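You operate a simulated robot arm through the tools that you are given. There is no shell and no other tool. Be economical: measure what you need, move in short steps, check, and stop when the job is done.

You are at the controls of a simulated robot arm. One attempt, no reset.

TASK
Press the grey button two times. Switch the green switch on. Fetch the green-cap bottle from the steel table and stand it on the grey tile. Fetch the sieve with the smallest size on its label from the grey table and set it on the blue tile. Take the purple block and put it in the pu parts. Take the orange wheel chock from the grey table and leave it on the shelf under the green table. Take the blue bucket and leave it on the top shelf. Take the white cap and leave it on top of the blue tape roll. Pull the top chest drawer open. Do these in any order. Set down upright: green-cap bottle, purple block, wheel chock.
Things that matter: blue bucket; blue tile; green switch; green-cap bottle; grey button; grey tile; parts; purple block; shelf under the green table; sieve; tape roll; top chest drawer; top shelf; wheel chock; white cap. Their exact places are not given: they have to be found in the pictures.

It is judged by the outcome, as a careful person would: the job done as asked, and still so three seconds after it is handed in. It fails if anything else is knocked over, pushed out of place, dropped, spilled or broken. Lids that push on must go on centred and level and be pressed home; caps that screw on are set level and turned clockwise until they are tight.

THE ROBOT
A 7-joint arm with a fingered hand on a trunk, on a base that drives. Base frame: it is fixed to the floor where the robot stands at the start and does not move with it; the origin is under the middle of the robot, x ahead of it, y to its left, z up; the surface under the hand at the start is at about z = 0.733. Units: m, rad, N and s.
With the tool pointing down near the work surface it reaches from about 0.1 to 0.94 m from the robot's upright axis, wherever it stands. Its first joint turns from -2.007 to 2.007 rad. Places, roughly: blue bucket [-1.5, -2.25, 0.75]; blue tile (12x9x2 cm) [0.6, -0.2, 0.9]; green switch [0.4, 0.1, 0.8]; green-cap bottle (6x5x12 cm) [0.4, -2.2, 0.8]; grey button [0.5, 0.1, 0.8]; grey tile (12x9x2 cm) [-1.6, -1.8, 0.7]; parts (18x15 cm) [-3.12, -2.28, 0.6]; purple block (6x6x9 cm) [-1.4, -2.8, 0.8]; shelf under the green table [-1.3, 0.8, 0.2]; sieve [-1.25, -2.5, 0.75]; tape roll (7x7x3 cm) [-1.5, -2.4, 0.7]; top chest drawer [-1.6, -1.1, 0.8]; top shelf [0.7, 1.1, 1.7]; wheel chock [-1.5, -2.75, 0.75]; white cap (5x5x2 cm) [-1.4, -1.9, 0.7]. Payload 5 kg.
The TCP is the grasp point between the finger pads, 0.032 m short of the fingertips. In the tool frame z runs along the fingers and y along their closing line. The gripper opens to 0.16 m. The gripper's body begins 0.089 m behind the TCP. The gripper is a hand of 4 fingers: y runs from the thumb to the fingers, the wrist lies at [0, 0, -0.267] in the tool frame, and closing takes about 1.5 s.
Orientation is that of the tool frame in the base frame, as a unit quaternion [x, y, z, w]. With the fingers straight down and closing along the base's y, the tool's x points along the base's -x, its y along +y and its z along -z.

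THE INTERFACE
- The arm moves only by the tool jog_arm. Its arguments are lists of equal length, an entry for each row: "xyz": the shift along the tool's x, y, z in units of 25 mm (1.0 is 25 mm), a list of three; "rot": the turn, a rotation vector about the tool's x, y, z in units of 4 degrees (1.0 is 4 degrees), a list of three. In form: {"xyz": [[x, y, z], ...], "rot": [[rx, ry, rz], ...]}. A call has 1 to 10 rows; each row shifts and turns the commanded pose from where the row before left it, along the tool's axes as they then stand. "gripper" is the finger opening in m, from 0 to 0.16, set as the call begins (left out, the last holds). A call with a number of a shift or a turn outside -1 to 1 is refused whole. Each row takes 0.2 s and may step no farther than 0.05 m and 0.15 rad from the row before; otherwise, or with a gripper value out of range, the whole call is refused. A pose out of reach is approached as far as the arm can. The call stops where the force on the tool passes 40 N (or 10 N more than at its start, if that is more) or the arm is blocked; 0.2 s more then pass. Each finger travels about 0.045 m/s and halts on what it meets, pressing with about 26 N; the grip force reading is that of the motor and also rises with nothing between the fingers. The clock runs only during rows and for 0.2 s after the last one: add rows that do not move to give the fingers time. It gives the time, the measured TCP pose, the force on the tool (base axes), the opening and the grip force at its end, in the units of the frame above (readings bear some noise), with the torque about the TCP (base axes, N m) and any sound that the robot's microphone picked up, and new pictures: "views" is both (left out), scene, wrist or none.
- Cameras (640 x 400 px; columns grow to the right, rows downward): "scene" is now at [0.0277, 0.2178, 1.981]; the picture's right is [0.16, -0.99, 0.00], its down [-0.54, -0.09, -0.84] and it looks along [0.83, 0.14, -0.55] (base axes); focal length 214 px, centre (320, 200). "wrist" rides on the gripper at [0.08, -0.004, -0.114] in the tool frame; the picture's right is [0.05, 1.00, 0.00], its down [-0.82, 0.04, -0.58] and it looks along [-0.58, 0.03, 0.82] (tool axes); focal length 265 px, centre (320, 200).
- slide_trunk(by): slides the trunk up (or, below 0, down) by that many m; the arm and the scene camera ride with it, the base frame stays. It gives what a move gives, with no picture.
- roll_base(legs): drives the robot by 1 to 6 legs, each [ahead, turn to the left] in m and rad, along the robot's own axes; the way and the turn of a leg run together, so that a leg with both is an arc; at most 1.5 m and 3.142 rad a leg. The arm and the cameras ride along, it lands a little off, and it stops where it bumps. It gives what a move gives, and a new picture of the scene camera.
- move_fingers(finger1, finger2, finger3, thumb_bend): sets how far each is bent, from 0 (flat) to 1 (curled in); at 0.3 the hand is open as for a grip, at 0.7 the pads meet at the TCP. One left out holds its place. A second passes; each finger stops where it meets its share of the squeeze, and holds until it gets a number again. A gripper value or a shape takes the hand back. It gives what a move gives, with no picture; readings hold the bend of each and the force on the fingers (four entries, about 0 where the hand has none), thumb and palm.
- hand_shape(shape): the hand has 4 fingers and takes this shape, open, in about a second: jaw (thumb against the fingers, like two jaws); tri (thumb and two fingers); tip (a fingertip pinch); poke (one finger out to press); point (the index stretched); flat (the hand flat); cup (the hand cupped); fist (a fist). The gripper value then closes the fingers along that shape, each until it touches; the sizes above hold for jaw. It gives what a move gives, with no picture.
- head_to(pan, tilt): turns the head with the scene camera to pan (to the left, within 2.705 rad either way) and tilt (down, from -0.506 to 1.204), counted from straight ahead of the robot. It gives what a move gives, and a new picture of the scene camera.
- pixel_to_xyz(camera, pixels): for up to 12 pixels [column, row] of the newest picture of that camera ("zoom" is the newest enlarged one), the place [x, y, z] in the base frame of the surface seen there, good to about 0.002 m. The clock stands still meanwhile.
- zoom(camera, box): a new picture of the part [left, top, right, bottom] of that camera's present view, enlarged. The clock stands still meanwhile.
- finish_job(): hands the job in; it is judged then, once.

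Keep the steps short. Do not move on a guess: measure, check each grasp and each placing, and mend mistakes. In all there are 145 turns and 260 pictures (those below and enlarged ones count). Leave the gripper open and the arm clear of the work at the hand-in unless told otherwise, and finish with a single line.

The tools are called after "Request:" as name(argument=value, ...) on one line, values as JSON. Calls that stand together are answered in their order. jog_arm: Moves the arm, as the interface text tells. Its arguments: {"type":"object","properties":{"xyz":{"type":"array","items":{"type":"array","items":{"type":"number"}}},"rot":{"type":"array","items":{"type":"array","items":{"type":"number"}}},"gripper":{"type":"number"},"views":{"type":"string","enum":["both","scene","wrist","none"]}},"required":["xyz","rot"]} The other tools are called the same way: slide_trunk (by) slides the trunk up or down; hand_shape (shape) gives the hand a shape; move_fingers (finger1, finger2, finger3, thumb_bend) moves the fingers one by one; roll_base (legs) drives the base; head_to (pan, tilt) turns the head that bears the scene camera; pixel_to_xyz (camera, pixels) gives the place of the surface under pixels of a picture; zoom (camera, box) takes an enlarged picture of a part of a camera's view; finish_job () hands the job in.

At the start:

```text
clock: 0.0
tcp_pos: [0.5803, 0.191, 1.8845]
tool_rot: [0.0, 1.0, 0.001, -0.001]
force: [0.7, -1.5, 1.2]
moment: [0.0, -0.03, -0.01]
gripper_width: 0.1599
finger_force: 0.1
shape: jaw
bend: [0.3, 0.3, 0.3, 0.3]
finger forces: [0.1, 0.1, 0.1, 0.0, 0.1, 0.0]
trunk travel left (down, up): [-0.804, 0.186]
robot x, y, heading: [0.0018, 0.0016, 0.001]
head pan, tilt: [0.162, 0.578]
```

scene: 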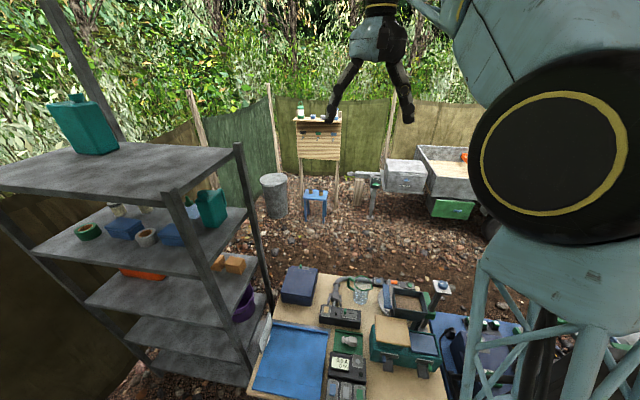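
wrist: 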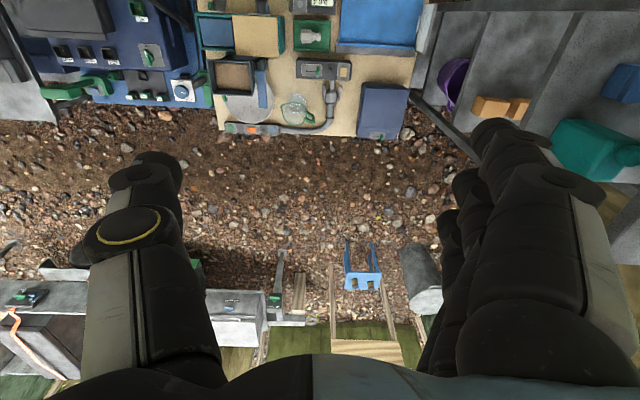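

The arm hides the right part of the view. I'll look down at the table in front first.

Request:
head_to(pan=0.0, tilt=1.0)

Request:
zoom(camera="wrist", box=[160, 0, 440, 175])

```text
clock: 0.9
tcp_pos: [0.5801, 0.191, 1.8847]
tool_rot: [0.001, 1.0, 0.0, 0.0]
force: [-0.5, 0.4, 0.1]
moment: [0.01, -0.02, 0.0]
gripper_width: 0.1597
finger_force: 0.0
shape: jaw
bend: [0.3, 0.3, 0.3, 0.3]
finger forces: [0.1, 0.1, 0.1, 0.1, 0.0, 0.0]
trunk travel left (down, up): [-0.804, 0.186]
robot x, y, heading: [0.0027, -0.0021, -0.001]
head pan, tilt: [0.0, 1.0]
```

scene: 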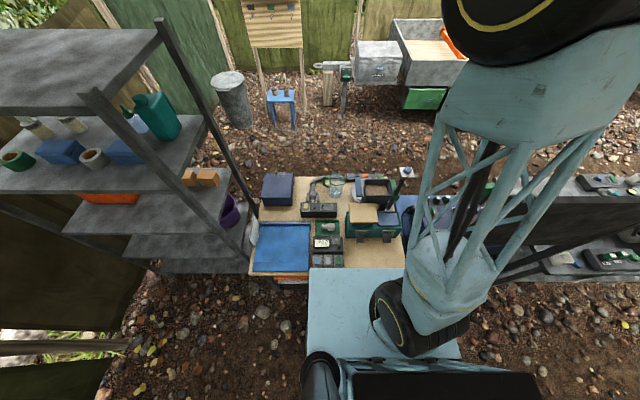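

```text
2.29 times, centred on (300, 88) of wrist
```

zoom: 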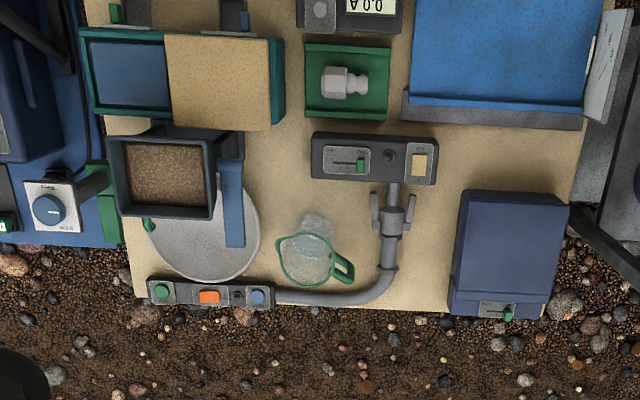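

Request:
zoom(camera="scene", box=[240, 160, 440, 285])

Request:
pixel_to_xyz(camera="wrist", pixels=[[217, 33], [255, 33], [312, 70], [330, 70], [343, 71], [308, 36], [251, 129], [230, 129], [210, 75]])

```text
3.20 times, centred on (340, 222) of scene
```

zoom: 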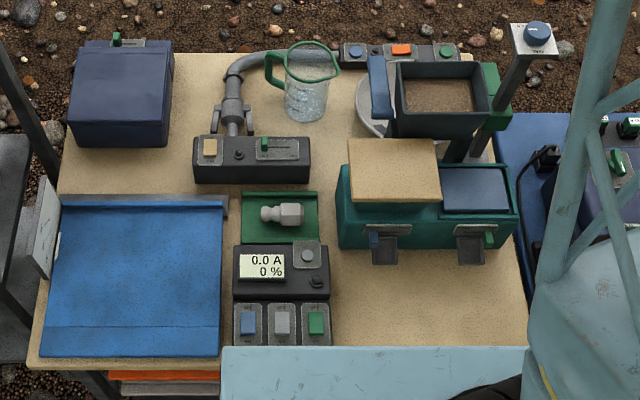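

```text
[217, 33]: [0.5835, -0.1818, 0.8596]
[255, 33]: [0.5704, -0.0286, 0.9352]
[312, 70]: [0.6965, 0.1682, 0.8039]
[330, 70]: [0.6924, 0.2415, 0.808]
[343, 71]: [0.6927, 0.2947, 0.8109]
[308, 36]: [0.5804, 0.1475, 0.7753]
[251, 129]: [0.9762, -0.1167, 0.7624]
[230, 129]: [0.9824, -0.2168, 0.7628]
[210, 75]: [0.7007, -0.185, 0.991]
```

Request:
zoom(camera="scene", box=[308, 230, 348, 272])

Request:
pixel_to_xyz(camera="scene", pixels=[[336, 240], [338, 248], [339, 261], [328, 261], [317, 261], [388, 218], [378, 212], [400, 225], [363, 213], [290, 240]])

Request:
zoom(camera="scene", box=[340, 165, 420, 245])

```text
9.52 times, centred on (328, 251) of scene
```

zoom: 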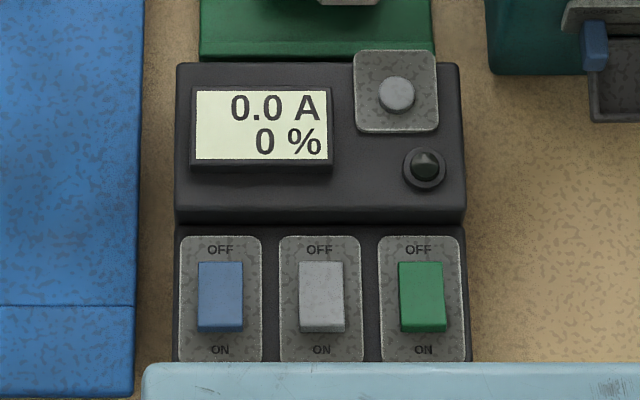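

```text
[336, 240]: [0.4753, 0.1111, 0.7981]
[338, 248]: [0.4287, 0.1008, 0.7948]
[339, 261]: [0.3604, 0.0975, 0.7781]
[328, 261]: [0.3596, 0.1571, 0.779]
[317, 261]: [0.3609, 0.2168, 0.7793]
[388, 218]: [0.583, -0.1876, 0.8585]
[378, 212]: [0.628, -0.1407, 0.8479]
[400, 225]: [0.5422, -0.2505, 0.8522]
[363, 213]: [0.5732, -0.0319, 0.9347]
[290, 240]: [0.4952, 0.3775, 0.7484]
```

```text
5.00 times, centred on (380, 205) of scene
```

zoom: 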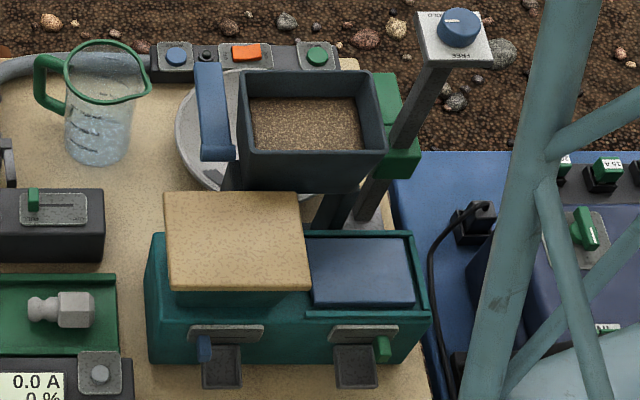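

Request:
head_to(pan=-2.2, tilt=0.45)

Request:
head_to(pan=2.5, tilt=0.5)

Request:
head_to(pan=-1.3, tilt=0.5)

Request:
head_to(pan=1.0, tilt=0.4)

```text
clock: 3.0
tcp_pos: [0.5813, 0.1905, 1.8845]
tool_rot: [0.0, 1.0, 0.0, 0.0]
force: [-0.5, -0.1, 0.7]
moment: [-0.01, -0.01, 0.04]
gripper_width: 0.1598
finger_force: 0.2
shape: jaw
bend: [0.3, 0.3, 0.3, 0.3]
finger forces: [0.0, 0.0, 0.0, 0.0, 0.1, 0.0]
trunk travel left (down, up): [-0.804, 0.186]
robot x, y, heading: [0.0035, 0.0001, -0.004]
head pan, tilt: [-2.201, 0.45]
```

scene: 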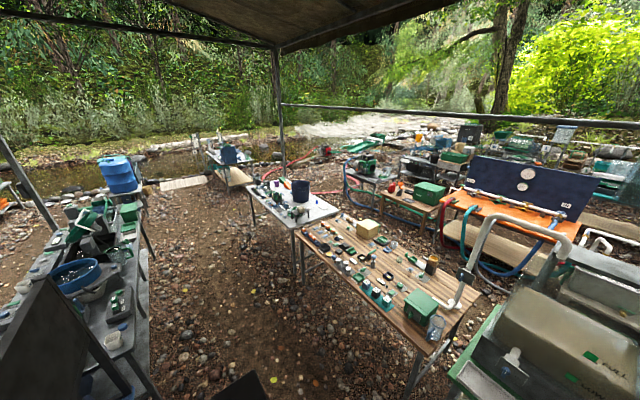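

```text
clock: 6.7
tcp_pos: [0.5796, 0.1917, 1.8855]
tool_rot: [0.0, 1.0, 0.001, -0.001]
force: [0.6, 1.0, -0.2]
moment: [0.01, -0.03, -0.02]
gripper_width: 0.1599
finger_force: 0.1
shape: jaw
bend: [0.3, 0.3, 0.3, 0.3]
finger forces: [0.0, 0.0, 0.1, 0.0, 0.0, 0.0]
trunk travel left (down, up): [-0.804, 0.186]
robot x, y, heading: [-0.0009, 0.0008, -0.002]
head pan, tilt: [2.499, 0.499]
```

scene: 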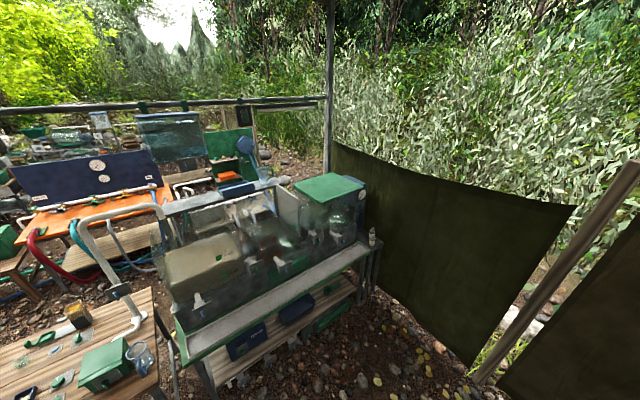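

```text
clock: 9.8
tcp_pos: [0.5804, 0.1911, 1.8853]
tool_rot: [0.0, 1.0, 0.0, 0.0]
force: [0.3, 0.2, -0.3]
moment: [0.01, -0.05, 0.01]
gripper_width: 0.1595
finger_force: 0.0
shape: jaw
bend: [0.3, 0.3, 0.3, 0.3]
finger forces: [0.1, 0.0, 0.1, 0.0, 0.0, 0.1]
trunk travel left (down, up): [-0.804, 0.186]
robot x, y, heading: [-0.0009, 0.0031, -0.003]
head pan, tilt: [-1.3, 0.499]
```

scene: 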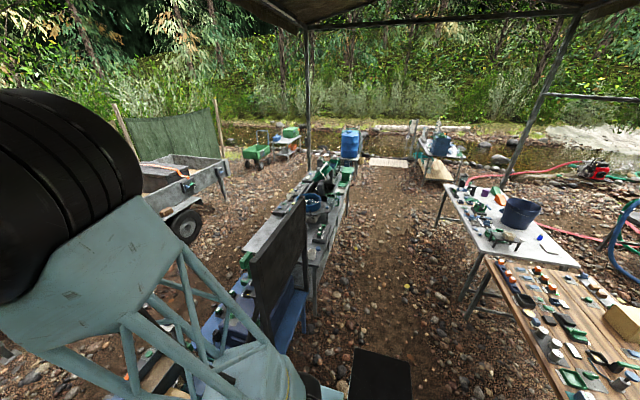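

```text
clock: 11.9
tcp_pos: [0.5811, 0.1908, 1.8841]
tool_rot: [0.0, 1.0, 0.0, 0.0]
force: [0.3, 0.2, -0.3]
moment: [0.02, -0.01, -0.02]
gripper_width: 0.1598
finger_force: 0.1
shape: jaw
bend: [0.3, 0.3, 0.3, 0.3]
finger forces: [0.0, 0.0, 0.0, 0.0, 0.0, 0.1]
trunk travel left (down, up): [-0.804, 0.186]
robot x, y, heading: [0.0011, -0.001, -0.001]
head pan, tilt: [1.0, 0.4]
```

scene: 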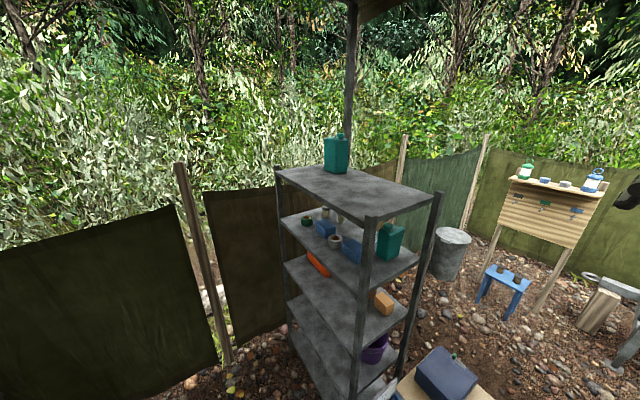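

Request:
head_to(pan=0.0, tilt=1.2)

Request:
pixel_to_xyz(camera="scene", pixels=[[320, 230], [350, 230], [385, 230], [320, 260], [320, 300], [310, 340], [420, 280], [450, 200], [520, 60], [560, 100], [460, 340], [380, 380]])

```text
clock: 13.2
tcp_pos: [0.5811, 0.1906, 1.8845]
tool_rot: [0.0, 1.0, 0.0, 0.0]
force: [0.1, -0.6, -0.3]
moment: [0.01, 0.01, -0.02]
gripper_width: 0.1596
finger_force: 0.0
shape: jaw
bend: [0.3, 0.3, 0.3, 0.3]
finger forces: [0.1, 0.0, 0.0, 0.0, 0.0, 0.0]
trunk travel left (down, up): [-0.804, 0.186]
robot x, y, heading: [0.0006, -0.0011, 0.002]
head pan, tilt: [0.0, 1.201]
```

scene: 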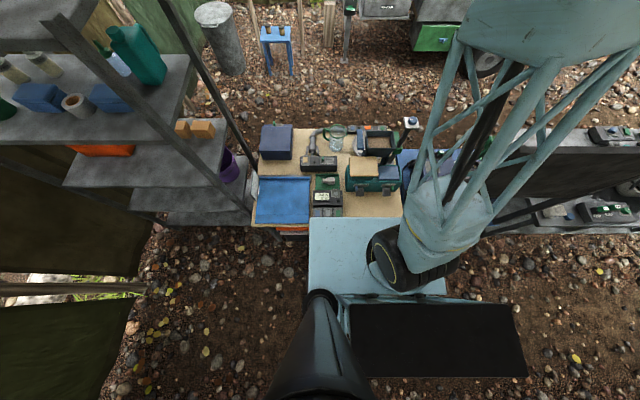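

```text
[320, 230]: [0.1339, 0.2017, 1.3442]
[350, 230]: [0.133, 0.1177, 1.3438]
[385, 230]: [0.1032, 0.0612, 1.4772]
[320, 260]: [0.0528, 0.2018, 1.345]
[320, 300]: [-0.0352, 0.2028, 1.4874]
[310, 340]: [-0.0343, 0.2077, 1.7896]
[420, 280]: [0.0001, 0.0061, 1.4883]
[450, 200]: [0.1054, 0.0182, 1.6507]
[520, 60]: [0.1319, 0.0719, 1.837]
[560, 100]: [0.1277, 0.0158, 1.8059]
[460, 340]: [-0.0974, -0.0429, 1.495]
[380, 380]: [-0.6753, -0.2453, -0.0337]
```

Platform stays behind the table edge. I lower the trunk and set the poke shape.

Request:
slide_trunk(by=-0.7)

Request:
hand_shape(shape="poke")

Request:
jog_arm(xyz=[[0, 0, 0]], rot=[[0, 0, 0]])

```text
refused: -0.7 is not a number from -0.4 to 0.4
```

```text
clock: 14.1
tcp_pos: [0.5795, 0.1901, 1.8854]
tool_rot: [0.0, 1.0, 0.0, 0.0]
force: [-0.2, 0.8, -0.1]
moment: [0.02, 0.01, 0.02]
gripper_width: 0.0001
finger_force: 0.0
shape: poke
bend: [1.0, 1.0, 1.0, 0.47]
finger forces: [0.0, 0.0, 0.0, 0.0, 0.0, 0.0]
trunk travel left (down, up): [-0.804, 0.186]
robot x, y, heading: [-0.0028, 0.0024, 0.001]
head pan, tilt: [0.0, 1.201]
```

```text
clock: 14.5
tcp_pos: [0.5807, 0.1906, 1.8849]
tool_rot: [0.0, 1.0, 0.0, 0.001]
force: [0.2, 0.9, -0.4]
moment: [0.01, -0.01, 0.01]
gripper_width: 0.0
finger_force: 0.0
shape: poke
bend: [1.0, 1.0, 1.0, 0.47]
finger forces: [0.1, 0.0, 0.0, 0.1, 0.0, 0.1]
trunk travel left (down, up): [-0.804, 0.186]
robot x, y, heading: [0.0004, 0.0004, 0.003]
head pan, tilt: [0.0, 1.201]
```

scene: 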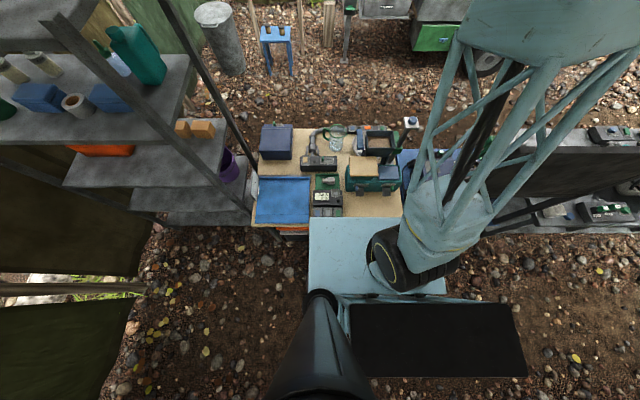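
wrist: 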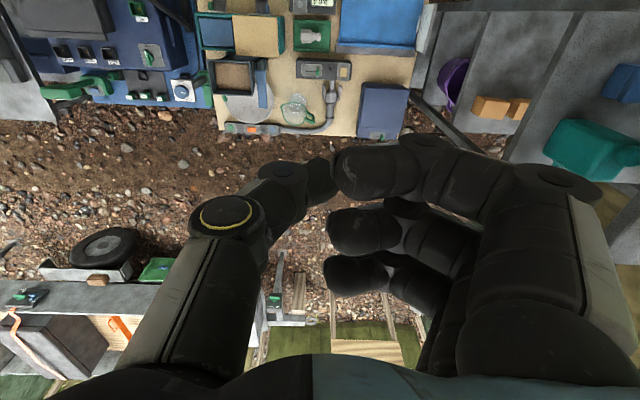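

Request:
slide_trunk(by=-0.4)

Request:
slide_trunk(by=-0.3)

Request:
head_to(pan=0.0, tilt=0.9)

Request:
zoom(camera="wrist", box=[0, 0, 640, 400])

Request:
hand_shape(shape="tip")

Request:
jog_arm(xyz=[[0, 0, 0], [0, 0, 0], [0, 0, 0], [0, 0, 0], [0, 0, 0], [0, 0, 0], [0, 0, 0]], rot=[[0, 0, 0], [0, 0, 0], [0, 0, 0], [0, 0, 0], [0, 0, 0], [0, 0, 0], [0, 0, 0]], gripper=0, views="both")

```text
clock: 18.3
tcp_pos: [0.5804, 0.1906, 1.4852]
tool_rot: [0.0, 1.0, -0.001, 0.0]
force: [0.9, 0.1, 0.3]
moment: [-0.03, 0.01, 0.01]
gripper_width: 0.0
finger_force: 0.1
shape: poke
bend: [1.0, 1.0, 1.0, 0.47]
finger forces: [0.0, 0.1, 0.0, 0.1, 0.0, 0.1]
trunk travel left (down, up): [-0.404, 0.586]
robot x, y, heading: [0.0006, -0.0023, -0.004]
head pan, tilt: [0.0, 1.201]
```

```text
clock: 21.3
tcp_pos: [0.58, 0.1896, 1.1853]
tool_rot: [0.0, 1.0, -0.001, 0.0]
force: [-0.3, 0.5, -0.1]
moment: [0.0, -0.01, -0.01]
gripper_width: 0.0
finger_force: 0.1
shape: poke
bend: [1.0, 1.0, 1.0, 0.47]
finger forces: [0.0, 0.0, 0.0, 0.0, 0.0, 0.0]
trunk travel left (down, up): [-0.104, 0.886]
robot x, y, heading: [-0.0006, -0.0033, 0.004]
head pan, tilt: [0.0, 1.201]
```

```text
clock: 22.1
tcp_pos: [0.5802, 0.1912, 1.184]
tool_rot: [-0.001, 1.0, 0.001, 0.0]
force: [-0.2, -0.9, 0.1]
moment: [-0.02, 0.02, 0.0]
gripper_width: 0.0
finger_force: 0.1
shape: poke
bend: [1.0, 1.0, 1.0, 0.47]
finger forces: [0.0, 0.1, 0.0, 0.1, 0.1, 0.1]
trunk travel left (down, up): [-0.104, 0.886]
robot x, y, heading: [0.0009, 0.004, -0.002]
head pan, tilt: [0.0, 0.901]
```

scene: 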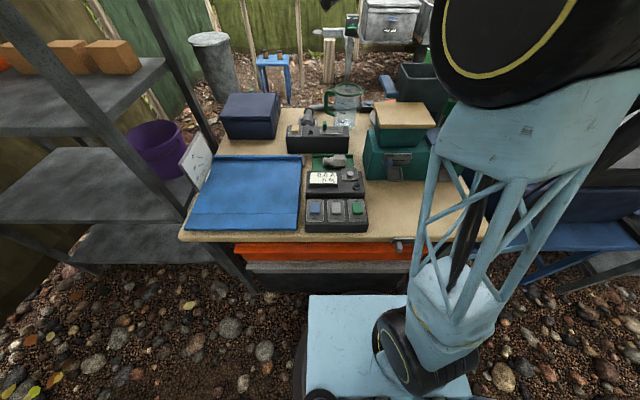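

```text
1.00 times, centred on (320, 200) of wrist (not enlarged: the box is as wide or as high as the picture)
```

zoom: 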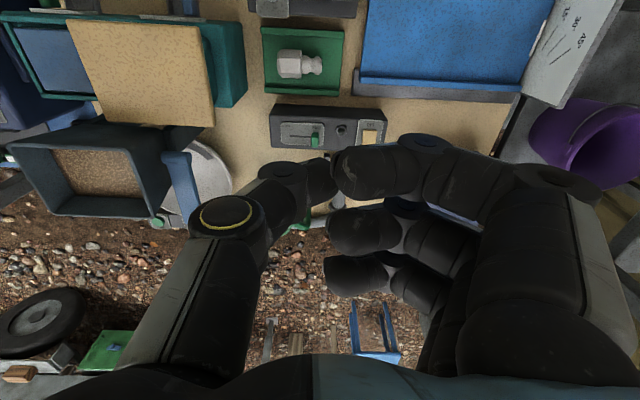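

```text
clock: 23.0
tcp_pos: [0.5804, 0.1912, 1.1853]
tool_rot: [0.0, 1.0, -0.001, -0.001]
force: [-0.5, 0.1, -0.6]
moment: [-0.05, -0.02, 0.01]
gripper_width: 0.16
finger_force: 0.1
shape: tip
bend: [0.01, 0.3, 0.01, 0.3]
finger forces: [0.1, 0.0, 0.1, 0.1, 0.0, 0.0]
trunk travel left (down, up): [-0.104, 0.886]
robot x, y, heading: [0.0031, 0.0003, -0.001]
head pan, tilt: [0.0, 0.901]
```

```text
clock: 24.6
tcp_pos: [0.5794, 0.1908, 1.186]
tool_rot: [-0.001, 1.0, -0.001, 0.0]
force: [-0.1, -0.5, 0.4]
moment: [-0.01, 0.02, 0.02]
gripper_width: 0.0181
finger_force: 0.0
shape: tip
bend: [0.01, 0.72, 0.01, 0.7]
finger forces: [0.0, 0.0, 0.1, 0.0, 0.0, 0.1]
trunk travel left (down, up): [-0.104, 0.886]
robot x, y, heading: [-0.0022, 0.0008, -0.001]
head pan, tilt: [0.0, 0.901]
```

scene: 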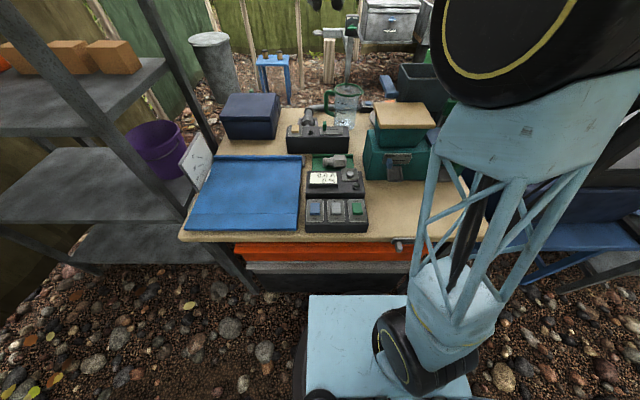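
wrist: 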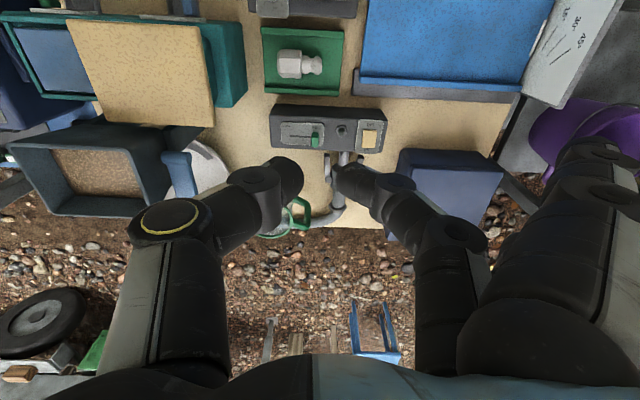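

Request:
pixel_to_xyz(camera="scene", pixels=[[375, 103], [373, 128], [366, 145], [367, 175], [350, 178], [357, 208], [336, 209], [316, 208], [351, 161], [358, 187], [357, 214], [356, 203]])

Request:
zoom(camera="scene", box=[290, 160, 390, 235])

Request:
hand_shape(shape="poke")

Request:
jog_arm(xyz=[[1, -0.8, 0], [1, -0.8, 0], [1, -0.8, 0], [1, -0.8, 0], [0.2, 0, 1], [0, 0, 1], [0, 0, 1], [0, 0, 1], [0, 0, 1], [0, 0, 1]], rot=[[0, 0, 0], [0, 0, 0], [0, 0, 0], [0, 0, 0], [0, 0, 0], [0, 0, 0], [0, 0, 0], [0, 0, 0], [0, 0, 0], [0, 0, 0]], views="both")

```text
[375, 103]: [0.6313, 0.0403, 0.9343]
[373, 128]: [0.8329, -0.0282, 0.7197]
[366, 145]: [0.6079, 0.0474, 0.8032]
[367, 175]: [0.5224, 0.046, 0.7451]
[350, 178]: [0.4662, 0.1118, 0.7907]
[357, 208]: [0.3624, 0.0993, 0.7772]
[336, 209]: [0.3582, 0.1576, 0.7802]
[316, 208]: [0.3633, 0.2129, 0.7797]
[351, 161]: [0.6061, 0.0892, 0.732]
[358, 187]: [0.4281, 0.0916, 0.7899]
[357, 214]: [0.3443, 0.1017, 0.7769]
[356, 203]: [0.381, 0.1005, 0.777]
```

```text
5.33 times, centred on (340, 198) of scene
```

zoom: 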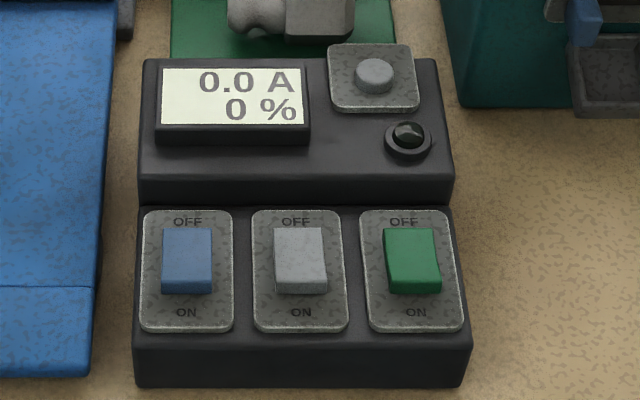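

```text
clock: 25.5
tcp_pos: [0.58, 0.19, 1.1844]
tool_rot: [0.001, 1.0, 0.0, 0.0]
force: [-0.7, -0.3, 0.4]
moment: [0.01, 0.0, 0.02]
gripper_width: 0.0001
finger_force: 0.1
shape: poke
bend: [1.0, 1.0, 1.0, 0.47]
finger forces: [0.0, 0.0, 0.0, 0.1, 0.1, 0.1]
trunk travel left (down, up): [-0.104, 0.886]
robot x, y, heading: [0.0028, 0.0015, -0.001]
head pan, tilt: [0.0, 0.901]
```

```text
clock: 27.7
tcp_pos: [0.4755, 0.111, 1.0362]
tool_rot: [0.0, 1.0, 0.0, 0.0]
force: [-0.2, 0.7, 0.5]
moment: [0.01, -0.06, -0.01]
gripper_width: 0.0
finger_force: 0.1
shape: poke
bend: [1.0, 1.0, 1.0, 0.47]
finger forces: [0.0, 0.1, 0.0, 0.0, 0.0, 0.1]
trunk travel left (down, up): [-0.104, 0.886]
robot x, y, heading: [-0.0012, 0.0012, 0.003]
head pan, tilt: [0.0, 0.901]
```

scene: 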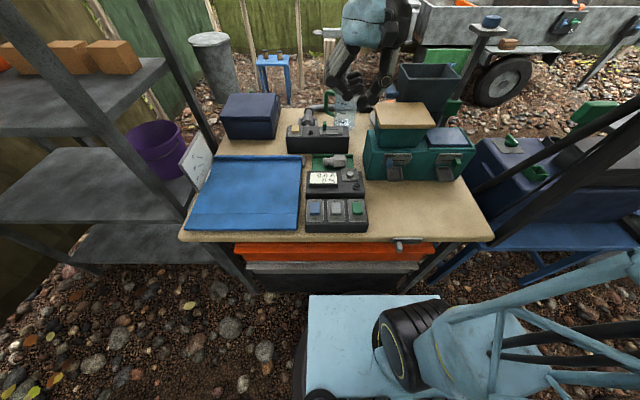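
wrist: 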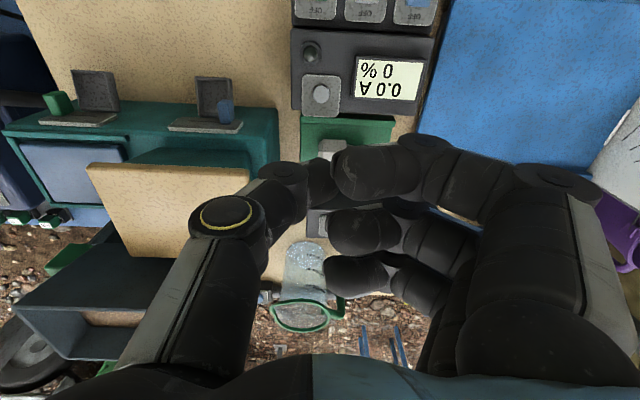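

Request:
pixel_to_xyz(camera="wrist", pixels=[[225, 215], [285, 172], [312, 180], [325, 180], [340, 170], [380, 150], [425, 142], [335, 225], [335, 275], [545, 175], [320, 92], [470, 180]])

```text
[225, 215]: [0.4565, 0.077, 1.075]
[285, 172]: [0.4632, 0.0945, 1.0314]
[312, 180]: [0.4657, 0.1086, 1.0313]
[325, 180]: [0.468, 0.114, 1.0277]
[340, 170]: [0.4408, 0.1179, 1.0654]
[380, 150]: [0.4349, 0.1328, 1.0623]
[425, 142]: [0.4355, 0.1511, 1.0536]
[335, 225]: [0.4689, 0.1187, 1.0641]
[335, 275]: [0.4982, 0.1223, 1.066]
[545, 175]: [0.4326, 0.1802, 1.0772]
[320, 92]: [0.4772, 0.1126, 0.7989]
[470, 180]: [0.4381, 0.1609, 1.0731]
```

Thumb tip is the lowest point, on the tool axis. Going down above the button.

Request:
jog_arm(xyz=[[0, 0, 1], [0, 0, 1], [0, 0, 1], [0, 0, 1], [0, 0, 1], [0, 0, 1], [0, 0, 1]], rot=[[0, 0, 0], [0, 0, 0], [0, 0, 0], [0, 0, 0], [0, 0, 0], [0, 0, 0], [0, 0, 0]], views="both")

Request:
zoom(camera="scene", box=[290, 120, 410, 220])

```text
clock: 29.3
tcp_pos: [0.4746, 0.1094, 0.8575]
tool_rot: [0.0, 1.0, 0.0, -0.001]
force: [-0.8, 0.1, -0.2]
moment: [-0.03, -0.03, -0.03]
gripper_width: 0.0
finger_force: 0.0
shape: poke
bend: [1.0, 1.0, 1.0, 0.47]
finger forces: [0.0, 0.0, 0.0, 0.0, 0.0, 0.1]
trunk travel left (down, up): [-0.104, 0.886]
robot x, y, heading: [0.0008, 0.0013, 0.003]
head pan, tilt: [0.0, 0.901]
```

scene: 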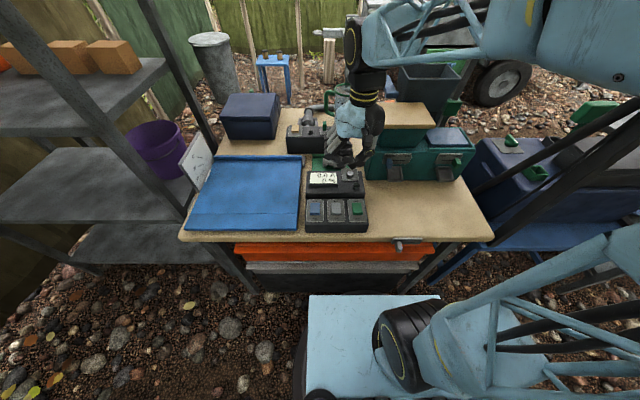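
wrist: 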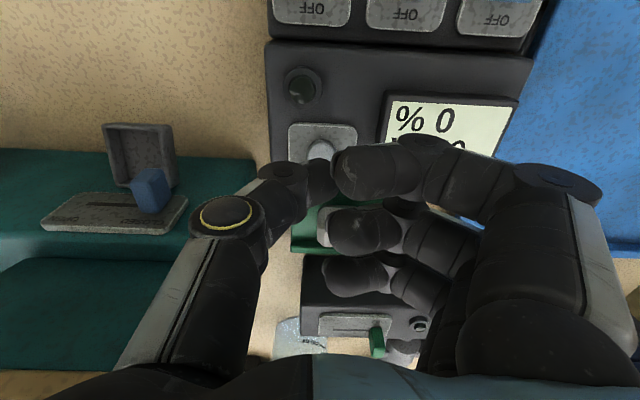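

```text
4.00 times, centred on (350, 170) of scene
```

zoom: 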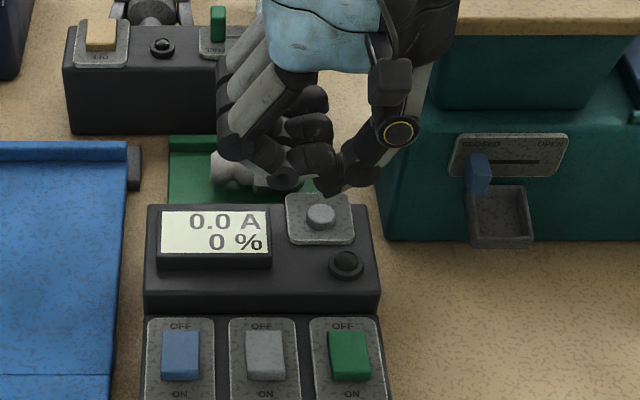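

Request:
jog_arm(xyz=[[0, 0, 0.4], [0, 0, 0.3], [0, 0, 0.3]], rot=[[0, 0, 0], [0, 0, 0], [0, 0, 0]], views="wrist")

Request:
pixel_to_xyz(camera="wrist", pixels=[[312, 180], [325, 180], [320, 165], [320, 150], [320, 140]])

Request:
zoom(camera="scene", box=[320, 150, 380, 200])

```text
clock: 30.1
tcp_pos: [0.4744, 0.1097, 0.833]
tool_rot: [0.0, 1.0, 0.0, 0.0]
force: [-0.5, -0.7, 0.4]
moment: [0.0, 0.01, -0.01]
gripper_width: 0.0001
finger_force: 0.1
shape: poke
bend: [1.0, 1.0, 1.0, 0.47]
finger forces: [0.0, 0.0, 0.1, 0.1, 0.0, 0.0]
trunk travel left (down, up): [-0.104, 0.886]
robot x, y, heading: [-0.0008, -0.0019, -0.002]
head pan, tilt: [0.0, 0.901]
```

wrist: 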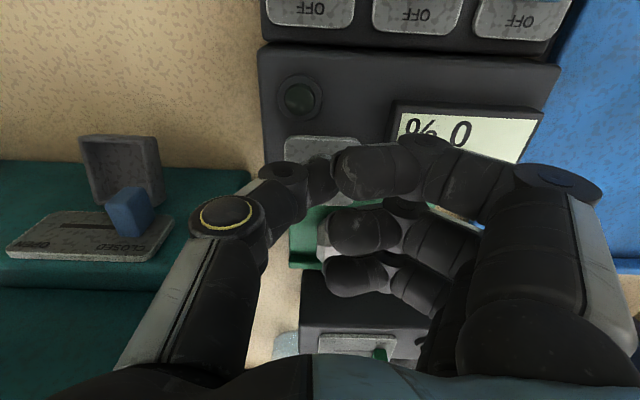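

```text
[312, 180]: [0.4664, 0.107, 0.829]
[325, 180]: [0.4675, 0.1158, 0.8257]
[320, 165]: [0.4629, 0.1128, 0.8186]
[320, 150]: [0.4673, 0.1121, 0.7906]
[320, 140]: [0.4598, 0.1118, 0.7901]
```

```text
8.00 times, centred on (350, 175) of scene
```

zoom: 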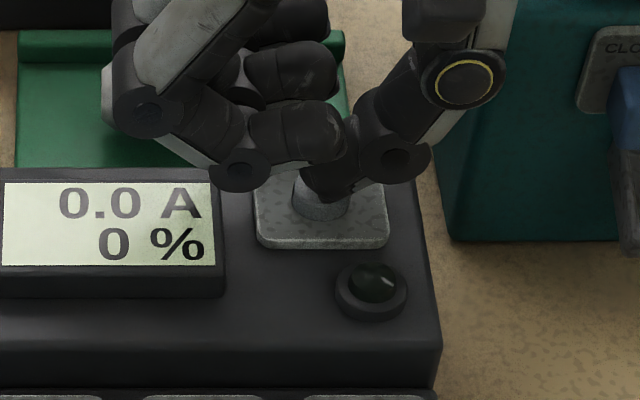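

Tip seems about over the button. Creeping down.

Request:
jog_arm(xyz=[[0, 0, 0.15], [0, 0, 0.15], [0, 0, 0.15], [0, 0, 0.15]], rot=[[0, 0, 0], [0, 0, 0], [0, 0, 0], [0, 0, 0]], views="none")

Request:
zoom(camera="scene", box=[320, 150, 380, 200])

```text
clock: 31.1
tcp_pos: [0.4745, 0.1082, 0.8222]
tool_rot: [0.001, 1.0, 0.0, 0.002]
force: [-3.7, -12.1, 35.8]
moment: [-0.15, 0.18, 0.02]
gripper_width: 0.0002
finger_force: 0.2
shape: poke
bend: [1.0, 1.0, 1.0, 0.48]
finger forces: [0.0, 0.0, 0.1, 0.0, 35.2, 0.0]
trunk travel left (down, up): [-0.104, 0.886]
robot x, y, heading: [0.0013, -0.0003, 0.002]
head pan, tilt: [0.0, 0.901]
heard: click
```

```text
8.00 times, centred on (350, 175) of scene
```

zoom: 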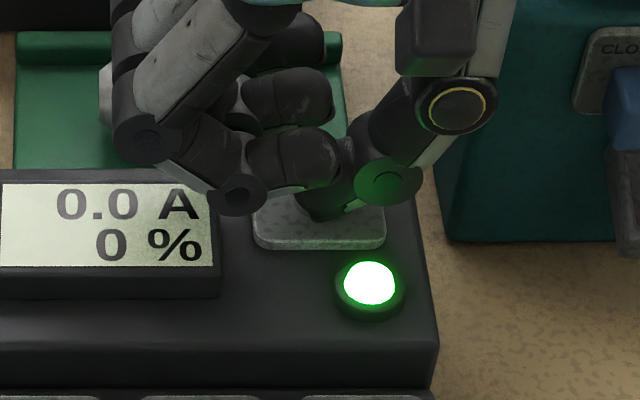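

Click heard and lamp lit: first press. I lift off and check the reset.

Request:
jog_arm(xyz=[[0, 0, -0.4], [0, 0, -0.4], [0, 0, 0], [0, 0, 0]], rot=[[0, 0, 0], [0, 0, 0], [0, 0, 0], [0, 0, 0]], views="none")

Request:
jog_arm(xyz=[[0, 0, 0.4], [0, 0, 0.15], [0, 0, 0.15], [0, 0, 0.15]], rot=[[0, 0, 0], [0, 0, 0], [0, 0, 0], [0, 0, 0]], views="none")

Request:
zoom(camera="scene", box=[320, 150, 380, 200])

```text
clock: 32.1
tcp_pos: [0.4751, 0.1109, 0.839]
tool_rot: [0.0, 1.0, 0.0, 0.0]
force: [-1.1, 0.2, -0.8]
moment: [0.01, 0.0, -0.02]
gripper_width: 0.0
finger_force: 0.1
shape: poke
bend: [1.0, 1.0, 1.0, 0.47]
finger forces: [0.0, 0.0, 0.1, 0.0, 0.1, 0.1]
trunk travel left (down, up): [-0.104, 0.886]
robot x, y, heading: [-0.0012, -0.0008, -0.003]
head pan, tilt: [0.0, 0.901]
```

```text
clock: 33.1
tcp_pos: [0.4745, 0.1085, 0.8223]
tool_rot: [0.001, 1.0, 0.0, 0.003]
force: [-1.7, -12.8, 37.6]
moment: [-0.15, 0.17, 0.01]
gripper_width: 0.0
finger_force: 0.1
shape: poke
bend: [1.0, 1.0, 1.0, 0.48]
finger forces: [0.1, 0.0, 0.0, 0.0, 37.8, 0.1]
trunk travel left (down, up): [-0.104, 0.886]
robot x, y, heading: [-0.0016, 0.0015, 0.002]
head pan, tilt: [0.0, 0.901]
heard: click
```

```text
8.00 times, centred on (350, 175) of scene
```

zoom: 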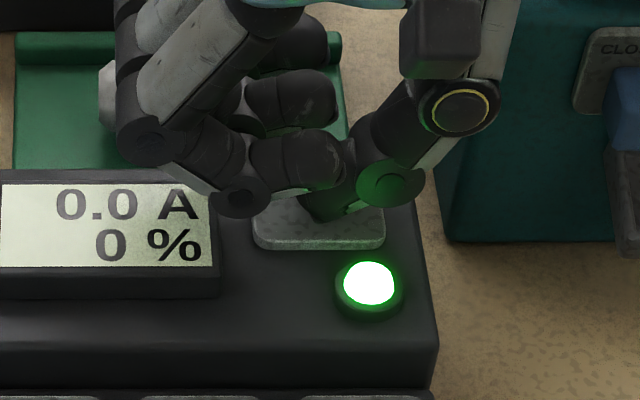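

Second click. Up, then over the ON end of the green switch.

Request:
jog_arm(xyz=[[0, 0, -0.9], [0, 0, -0.9], [1, -0.1, 0], [1, -0.1, 0], [1, -0.1, 0], [1, -0.1, 0], [1, 0, 0], [0, 0, 0.8], [0, 0, 0.6]], rot=[[0, 0, 0], [0, 0, 0], [0, 0, 0], [0, 0, 0], [0, 0, 0], [0, 0, 0], [0, 0, 0], [0, 0, 0], [0, 0, 0]], views="both")

Request:
zoom(camera="scene", box=[320, 170, 390, 230])

```text
clock: 35.2
tcp_pos: [0.3932, 0.1072, 0.7968]
tool_rot: [0.0, 0.999, -0.01, -0.035]
force: [19.8, 15.3, 30.2]
moment: [0.51, -0.06, -0.26]
gripper_width: 0.0003
finger_force: 0.2
shape: poke
bend: [1.0, 1.0, 1.0, 1.0]
finger forces: [0.1, 0.0, 0.0, 0.1, 38.1, 0.1]
out of reach, approached as far as the arm can: row 6, 7
trunk travel left (down, up): [-0.104, 0.886]
robot x, y, heading: [0.0005, 0.0002, 0.003]
head pan, tilt: [0.0, 0.901]
stopped in row 9: the force on the tool passed its limit at 56 N (the readings are from after the stop); the commanded pose is now the measured one
```

scene: 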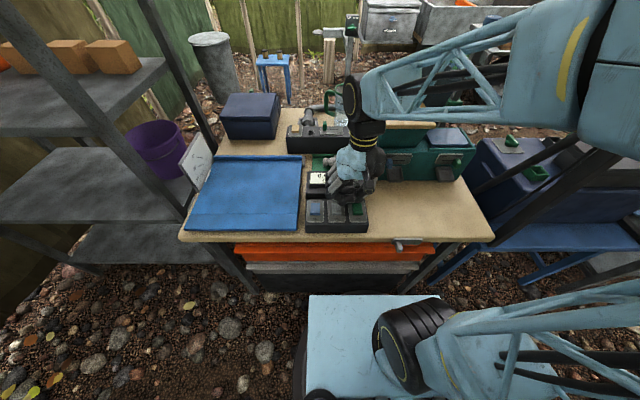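
wrist: 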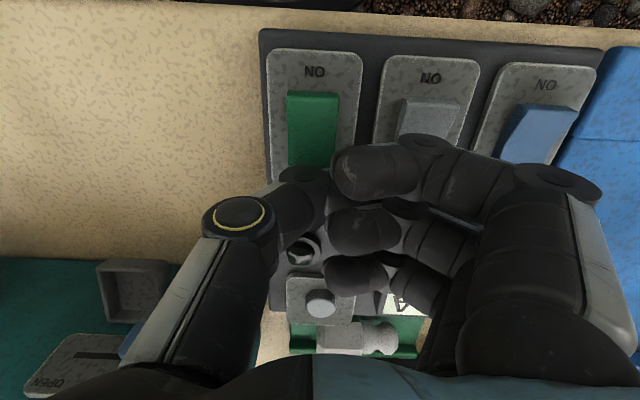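

```text
6.67 times, centred on (355, 200) of scene
```

zoom: 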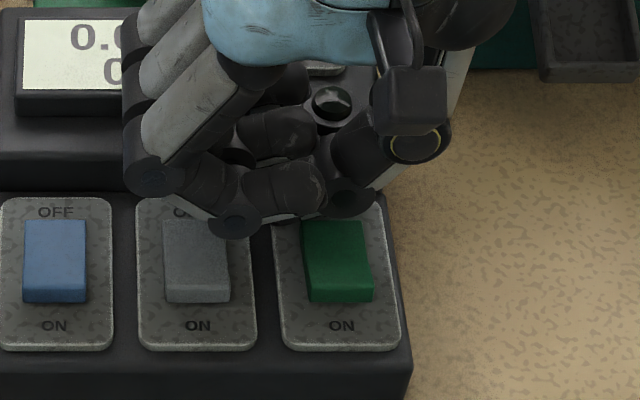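

Arm couldn't reach that close; the thumb touched down early. I rise, back the base off 0.2 m.

Request:
jog_arm(xyz=[[0, 0, -1], [0, 0, -1], [0, 0, -1], [0, 0, -1], [0, 0, -1]], rot=[[0, 0, 0], [0, 0, 0], [0, 0, 0], [0, 0, 0], [0, 0, 0]], views="none")

Request:
hand_shape(shape="poke")

Request:
roll_base(legs=[[-0.22, 0]])

```text
clock: 36.4
tcp_pos: [0.4086, 0.1102, 0.9007]
tool_rot: [0.0, 0.998, -0.019, -0.062]
force: [0.1, -0.9, -0.4]
moment: [-0.03, 0.0, -0.03]
gripper_width: 0.0
finger_force: 0.0
shape: poke
bend: [1.0, 1.0, 1.0, 0.47]
finger forces: [0.0, 0.1, 0.2, 0.1, 0.1, 0.0]
trunk travel left (down, up): [-0.104, 0.886]
robot x, y, heading: [-0.0004, -0.0014, -0.001]
head pan, tilt: [0.0, 0.901]
```

```text
clock: 37.3
tcp_pos: [0.4089, 0.1084, 0.901]
tool_rot: [0.0, 0.998, -0.017, -0.062]
force: [-0.5, 0.5, -0.3]
moment: [0.03, -0.06, -0.03]
gripper_width: 0.0005
finger_force: 0.2
shape: poke
bend: [1.0, 1.0, 1.0, 0.47]
finger forces: [0.0, 0.0, 0.1, 0.0, 0.0, 0.2]
trunk travel left (down, up): [-0.104, 0.886]
robot x, y, heading: [-0.0003, -0.0008, 0.002]
head pan, tilt: [0.0, 0.901]
```

```text
clock: 39.0
tcp_pos: [0.1807, 0.1079, 0.9009]
tool_rot: [0.001, 0.998, -0.017, -0.062]
force: [0.1, 0.2, -0.5]
moment: [0.01, 0.0, 0.0]
gripper_width: 0.0001
finger_force: 0.0
shape: poke
bend: [1.0, 1.0, 1.0, 0.47]
finger forces: [0.1, 0.0, 0.0, 0.0, 0.1, 0.0]
trunk travel left (down, up): [-0.104, 0.886]
robot x, y, heading: [-0.2277, -0.0031, -0.001]
head pan, tilt: [0.0, 0.901]
```

scene: 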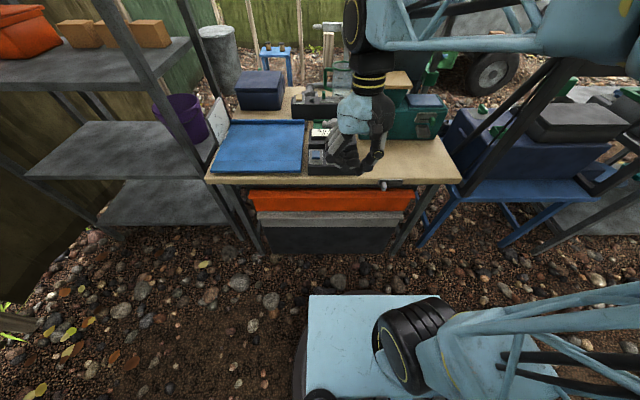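

Request:
jog_arm(xyz=[[0, 0, -0.5], [0, 0, -0.5], [-1, 0, 0], [-1, 0, 0], [-1, 0, 0], [-1, -0.3, 0], [-1, 0, 0], [-1, 0, 0], [-0.8, 0, 0]], rot=[[-0.25, -0.89, 0], [-0.24, -0.89, 0], [0, 0, 0], [0, 0, 0], [0, 0, 0], [0, 0, 0], [0, 0, 0], [0, 0, 0], [0, 0, 0]], views="wrist")

Request:
zoom(camera="wrist", box=[220, 0, 460, 150])

```text
clock: 41.0
tcp_pos: [0.3533, 0.1008, 0.9274]
tool_rot: [0.001, 1.0, -0.001, 0.0]
force: [-0.2, 0.0, 0.8]
moment: [0.0, -0.05, 0.0]
gripper_width: 0.0
finger_force: 0.1
shape: poke
bend: [1.0, 1.0, 1.0, 0.47]
finger forces: [0.0, 0.0, 0.1, 0.0, 0.1, 0.0]
trunk travel left (down, up): [-0.104, 0.886]
robot x, y, heading: [-0.2256, 0.0013, 0.005]
head pan, tilt: [0.0, 0.901]
```

wrist: 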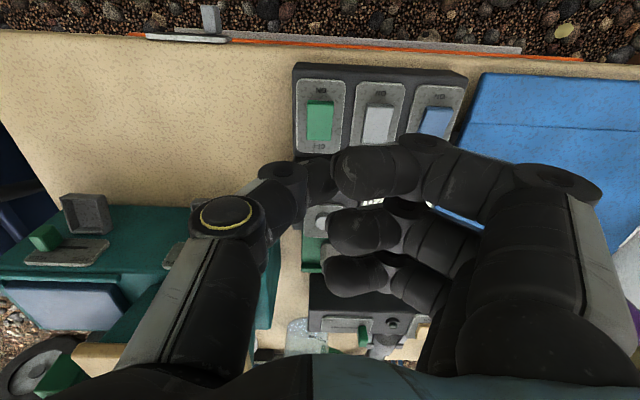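

```text
2.67 times, centred on (340, 75) of wrist
```

zoom: 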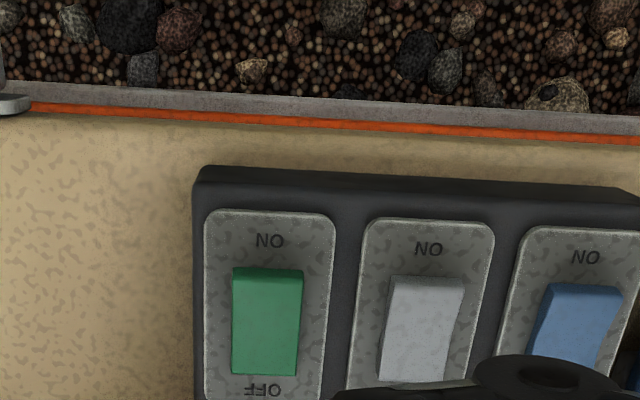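

Request:
pixel_to_xyz(camera="zoom", pixels=[[267, 272], [267, 285], [266, 320], [264, 365], [262, 230]])

```text
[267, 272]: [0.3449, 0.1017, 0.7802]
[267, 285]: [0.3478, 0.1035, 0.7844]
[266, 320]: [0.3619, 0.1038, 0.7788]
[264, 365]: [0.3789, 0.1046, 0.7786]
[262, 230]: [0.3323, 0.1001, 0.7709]
```

Request:
jog_arm(xyz=[[0, 0, 1], [0, 0, 1], [0, 0, 1], [0, 0, 1], [0, 0, 0.2], [0, 0, 0.2], [0, 0, 0.2], [0, 0, 0.2], [0, 0, 0.2]], rot=[[0, 0, 0], [0, 0, 0], [0, 0, 0], [0, 0, 0], [0, 0, 0], [0, 0, 0], [0, 0, 0], [0, 0, 0], [0, 0, 0]], views="none")

Request:
zoom(camera="scene", box=[295, 110, 385, 190])

```text
clock: 42.9
tcp_pos: [0.3529, 0.0991, 0.8107]
tool_rot: [0.003, 1.0, 0.0, 0.006]
force: [-8.0, -2.7, 23.9]
moment: [0.12, 0.07, 0.01]
gripper_width: 0.0001
finger_force: 0.0
shape: poke
bend: [1.0, 1.0, 1.0, 0.48]
finger forces: [0.1, 0.0, 0.0, 0.1, 25.2, 0.1]
trunk travel left (down, up): [-0.104, 0.886]
robot x, y, heading: [-0.2259, -0.0021, -0.005]
head pan, tilt: [0.0, 0.901]
stopped in row 9: the force on the tool passed its limit at 44 N (the readings are from after the stop); the commanded pose is now the measured one
```

```text
5.00 times, centred on (340, 150) of scene
```

zoom: 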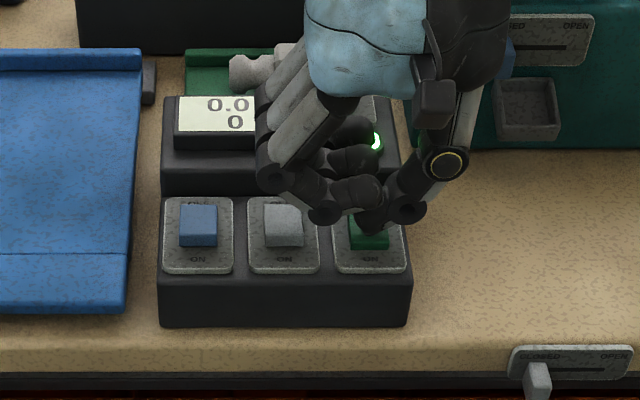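

No click; the tip sits short of the ON end. Lift, shift 14 mm nearer, press again.

Request:
jog_arm(xyz=[[0, 0, -1], [0.56, 0.1, 0], [0, 0, 0.6], [0, 0, 0.2], [0, 0, 0.2], [0, 0, 0.2], [0, 0, 0.2]], rot=[[0, 0, 0], [0, 0, 0], [0, 0, 0], [0, 0, 0], [0, 0, 0], [0, 0, 0], [0, 0, 0]], views="none")

Request:
zoom(camera="scene", box=[295, 110, 385, 190])

```text
clock: 44.3
tcp_pos: [0.3417, 0.0985, 0.8109]
tool_rot: [0.004, 1.0, 0.0, 0.009]
force: [-7.2, -3.3, 25.0]
moment: [0.1, 0.06, 0.03]
gripper_width: 0.0
finger_force: 0.1
shape: poke
bend: [1.0, 1.0, 1.0, 0.48]
finger forces: [0.0, 0.1, 0.1, 0.1, 25.8, 0.0]
trunk travel left (down, up): [-0.104, 0.886]
robot x, y, heading: [-0.225, 0.0008, -0.002]
head pan, tilt: [0.0, 0.901]
stopped in row 7: the force on the tool passed its limit at 43 N (the readings are from after the stop); the commanded pose is now the measured one
```

```text
5.00 times, centred on (340, 150) of scene
```

zoom: 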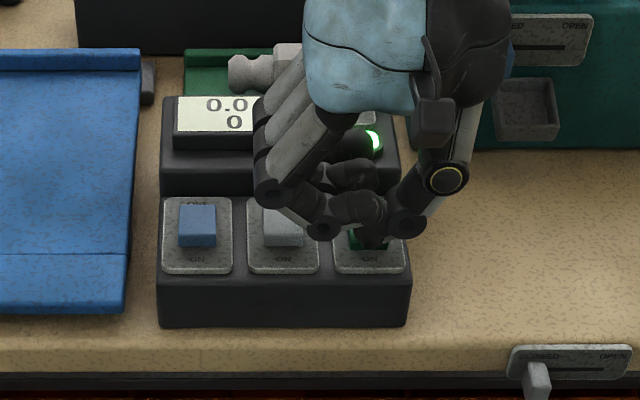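

Request:
jog_arm(xyz=[[0, 0, -1], [0, 0, -1], [-0.5, 0, -1], [-1, 0, -1], [-1, 0, 0]], rot=[[0, 0, 0], [0, 0, 0], [0, 0, 0], [0, 0, 0], [0, 0, 0]], views="none")

Request:
zoom(camera="wrist", box=[240, 0, 480, 150])

Request:
zoom(camera="scene", box=[310, 130, 380, 180])

```text
clock: 45.5
tcp_pos: [0.4026, 0.0996, 0.9085]
tool_rot: [0.003, 1.0, 0.0, 0.006]
force: [0.2, 0.6, 0.6]
moment: [0.0, -0.03, 0.01]
gripper_width: 0.0
finger_force: 0.1
shape: poke
bend: [1.0, 1.0, 1.0, 0.47]
finger forces: [0.1, 0.0, 0.0, 0.0, 0.0, 0.0]
trunk travel left (down, up): [-0.104, 0.886]
robot x, y, heading: [-0.2261, -0.0026, -0.004]
head pan, tilt: [0.0, 0.901]
```

```text
2.67 times, centred on (360, 75) of wrist
```

zoom: 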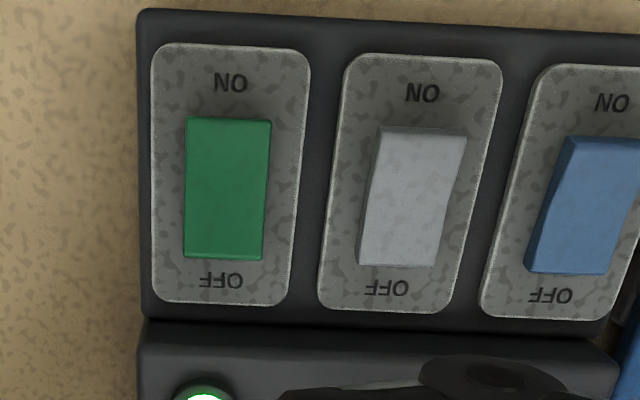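

```text
8.00 times, centred on (345, 155) of scene
```

zoom: 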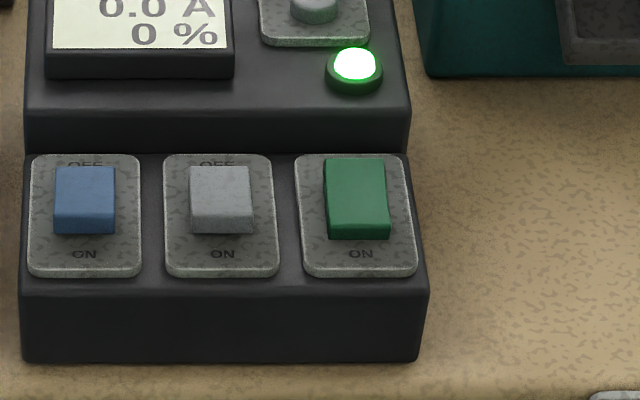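

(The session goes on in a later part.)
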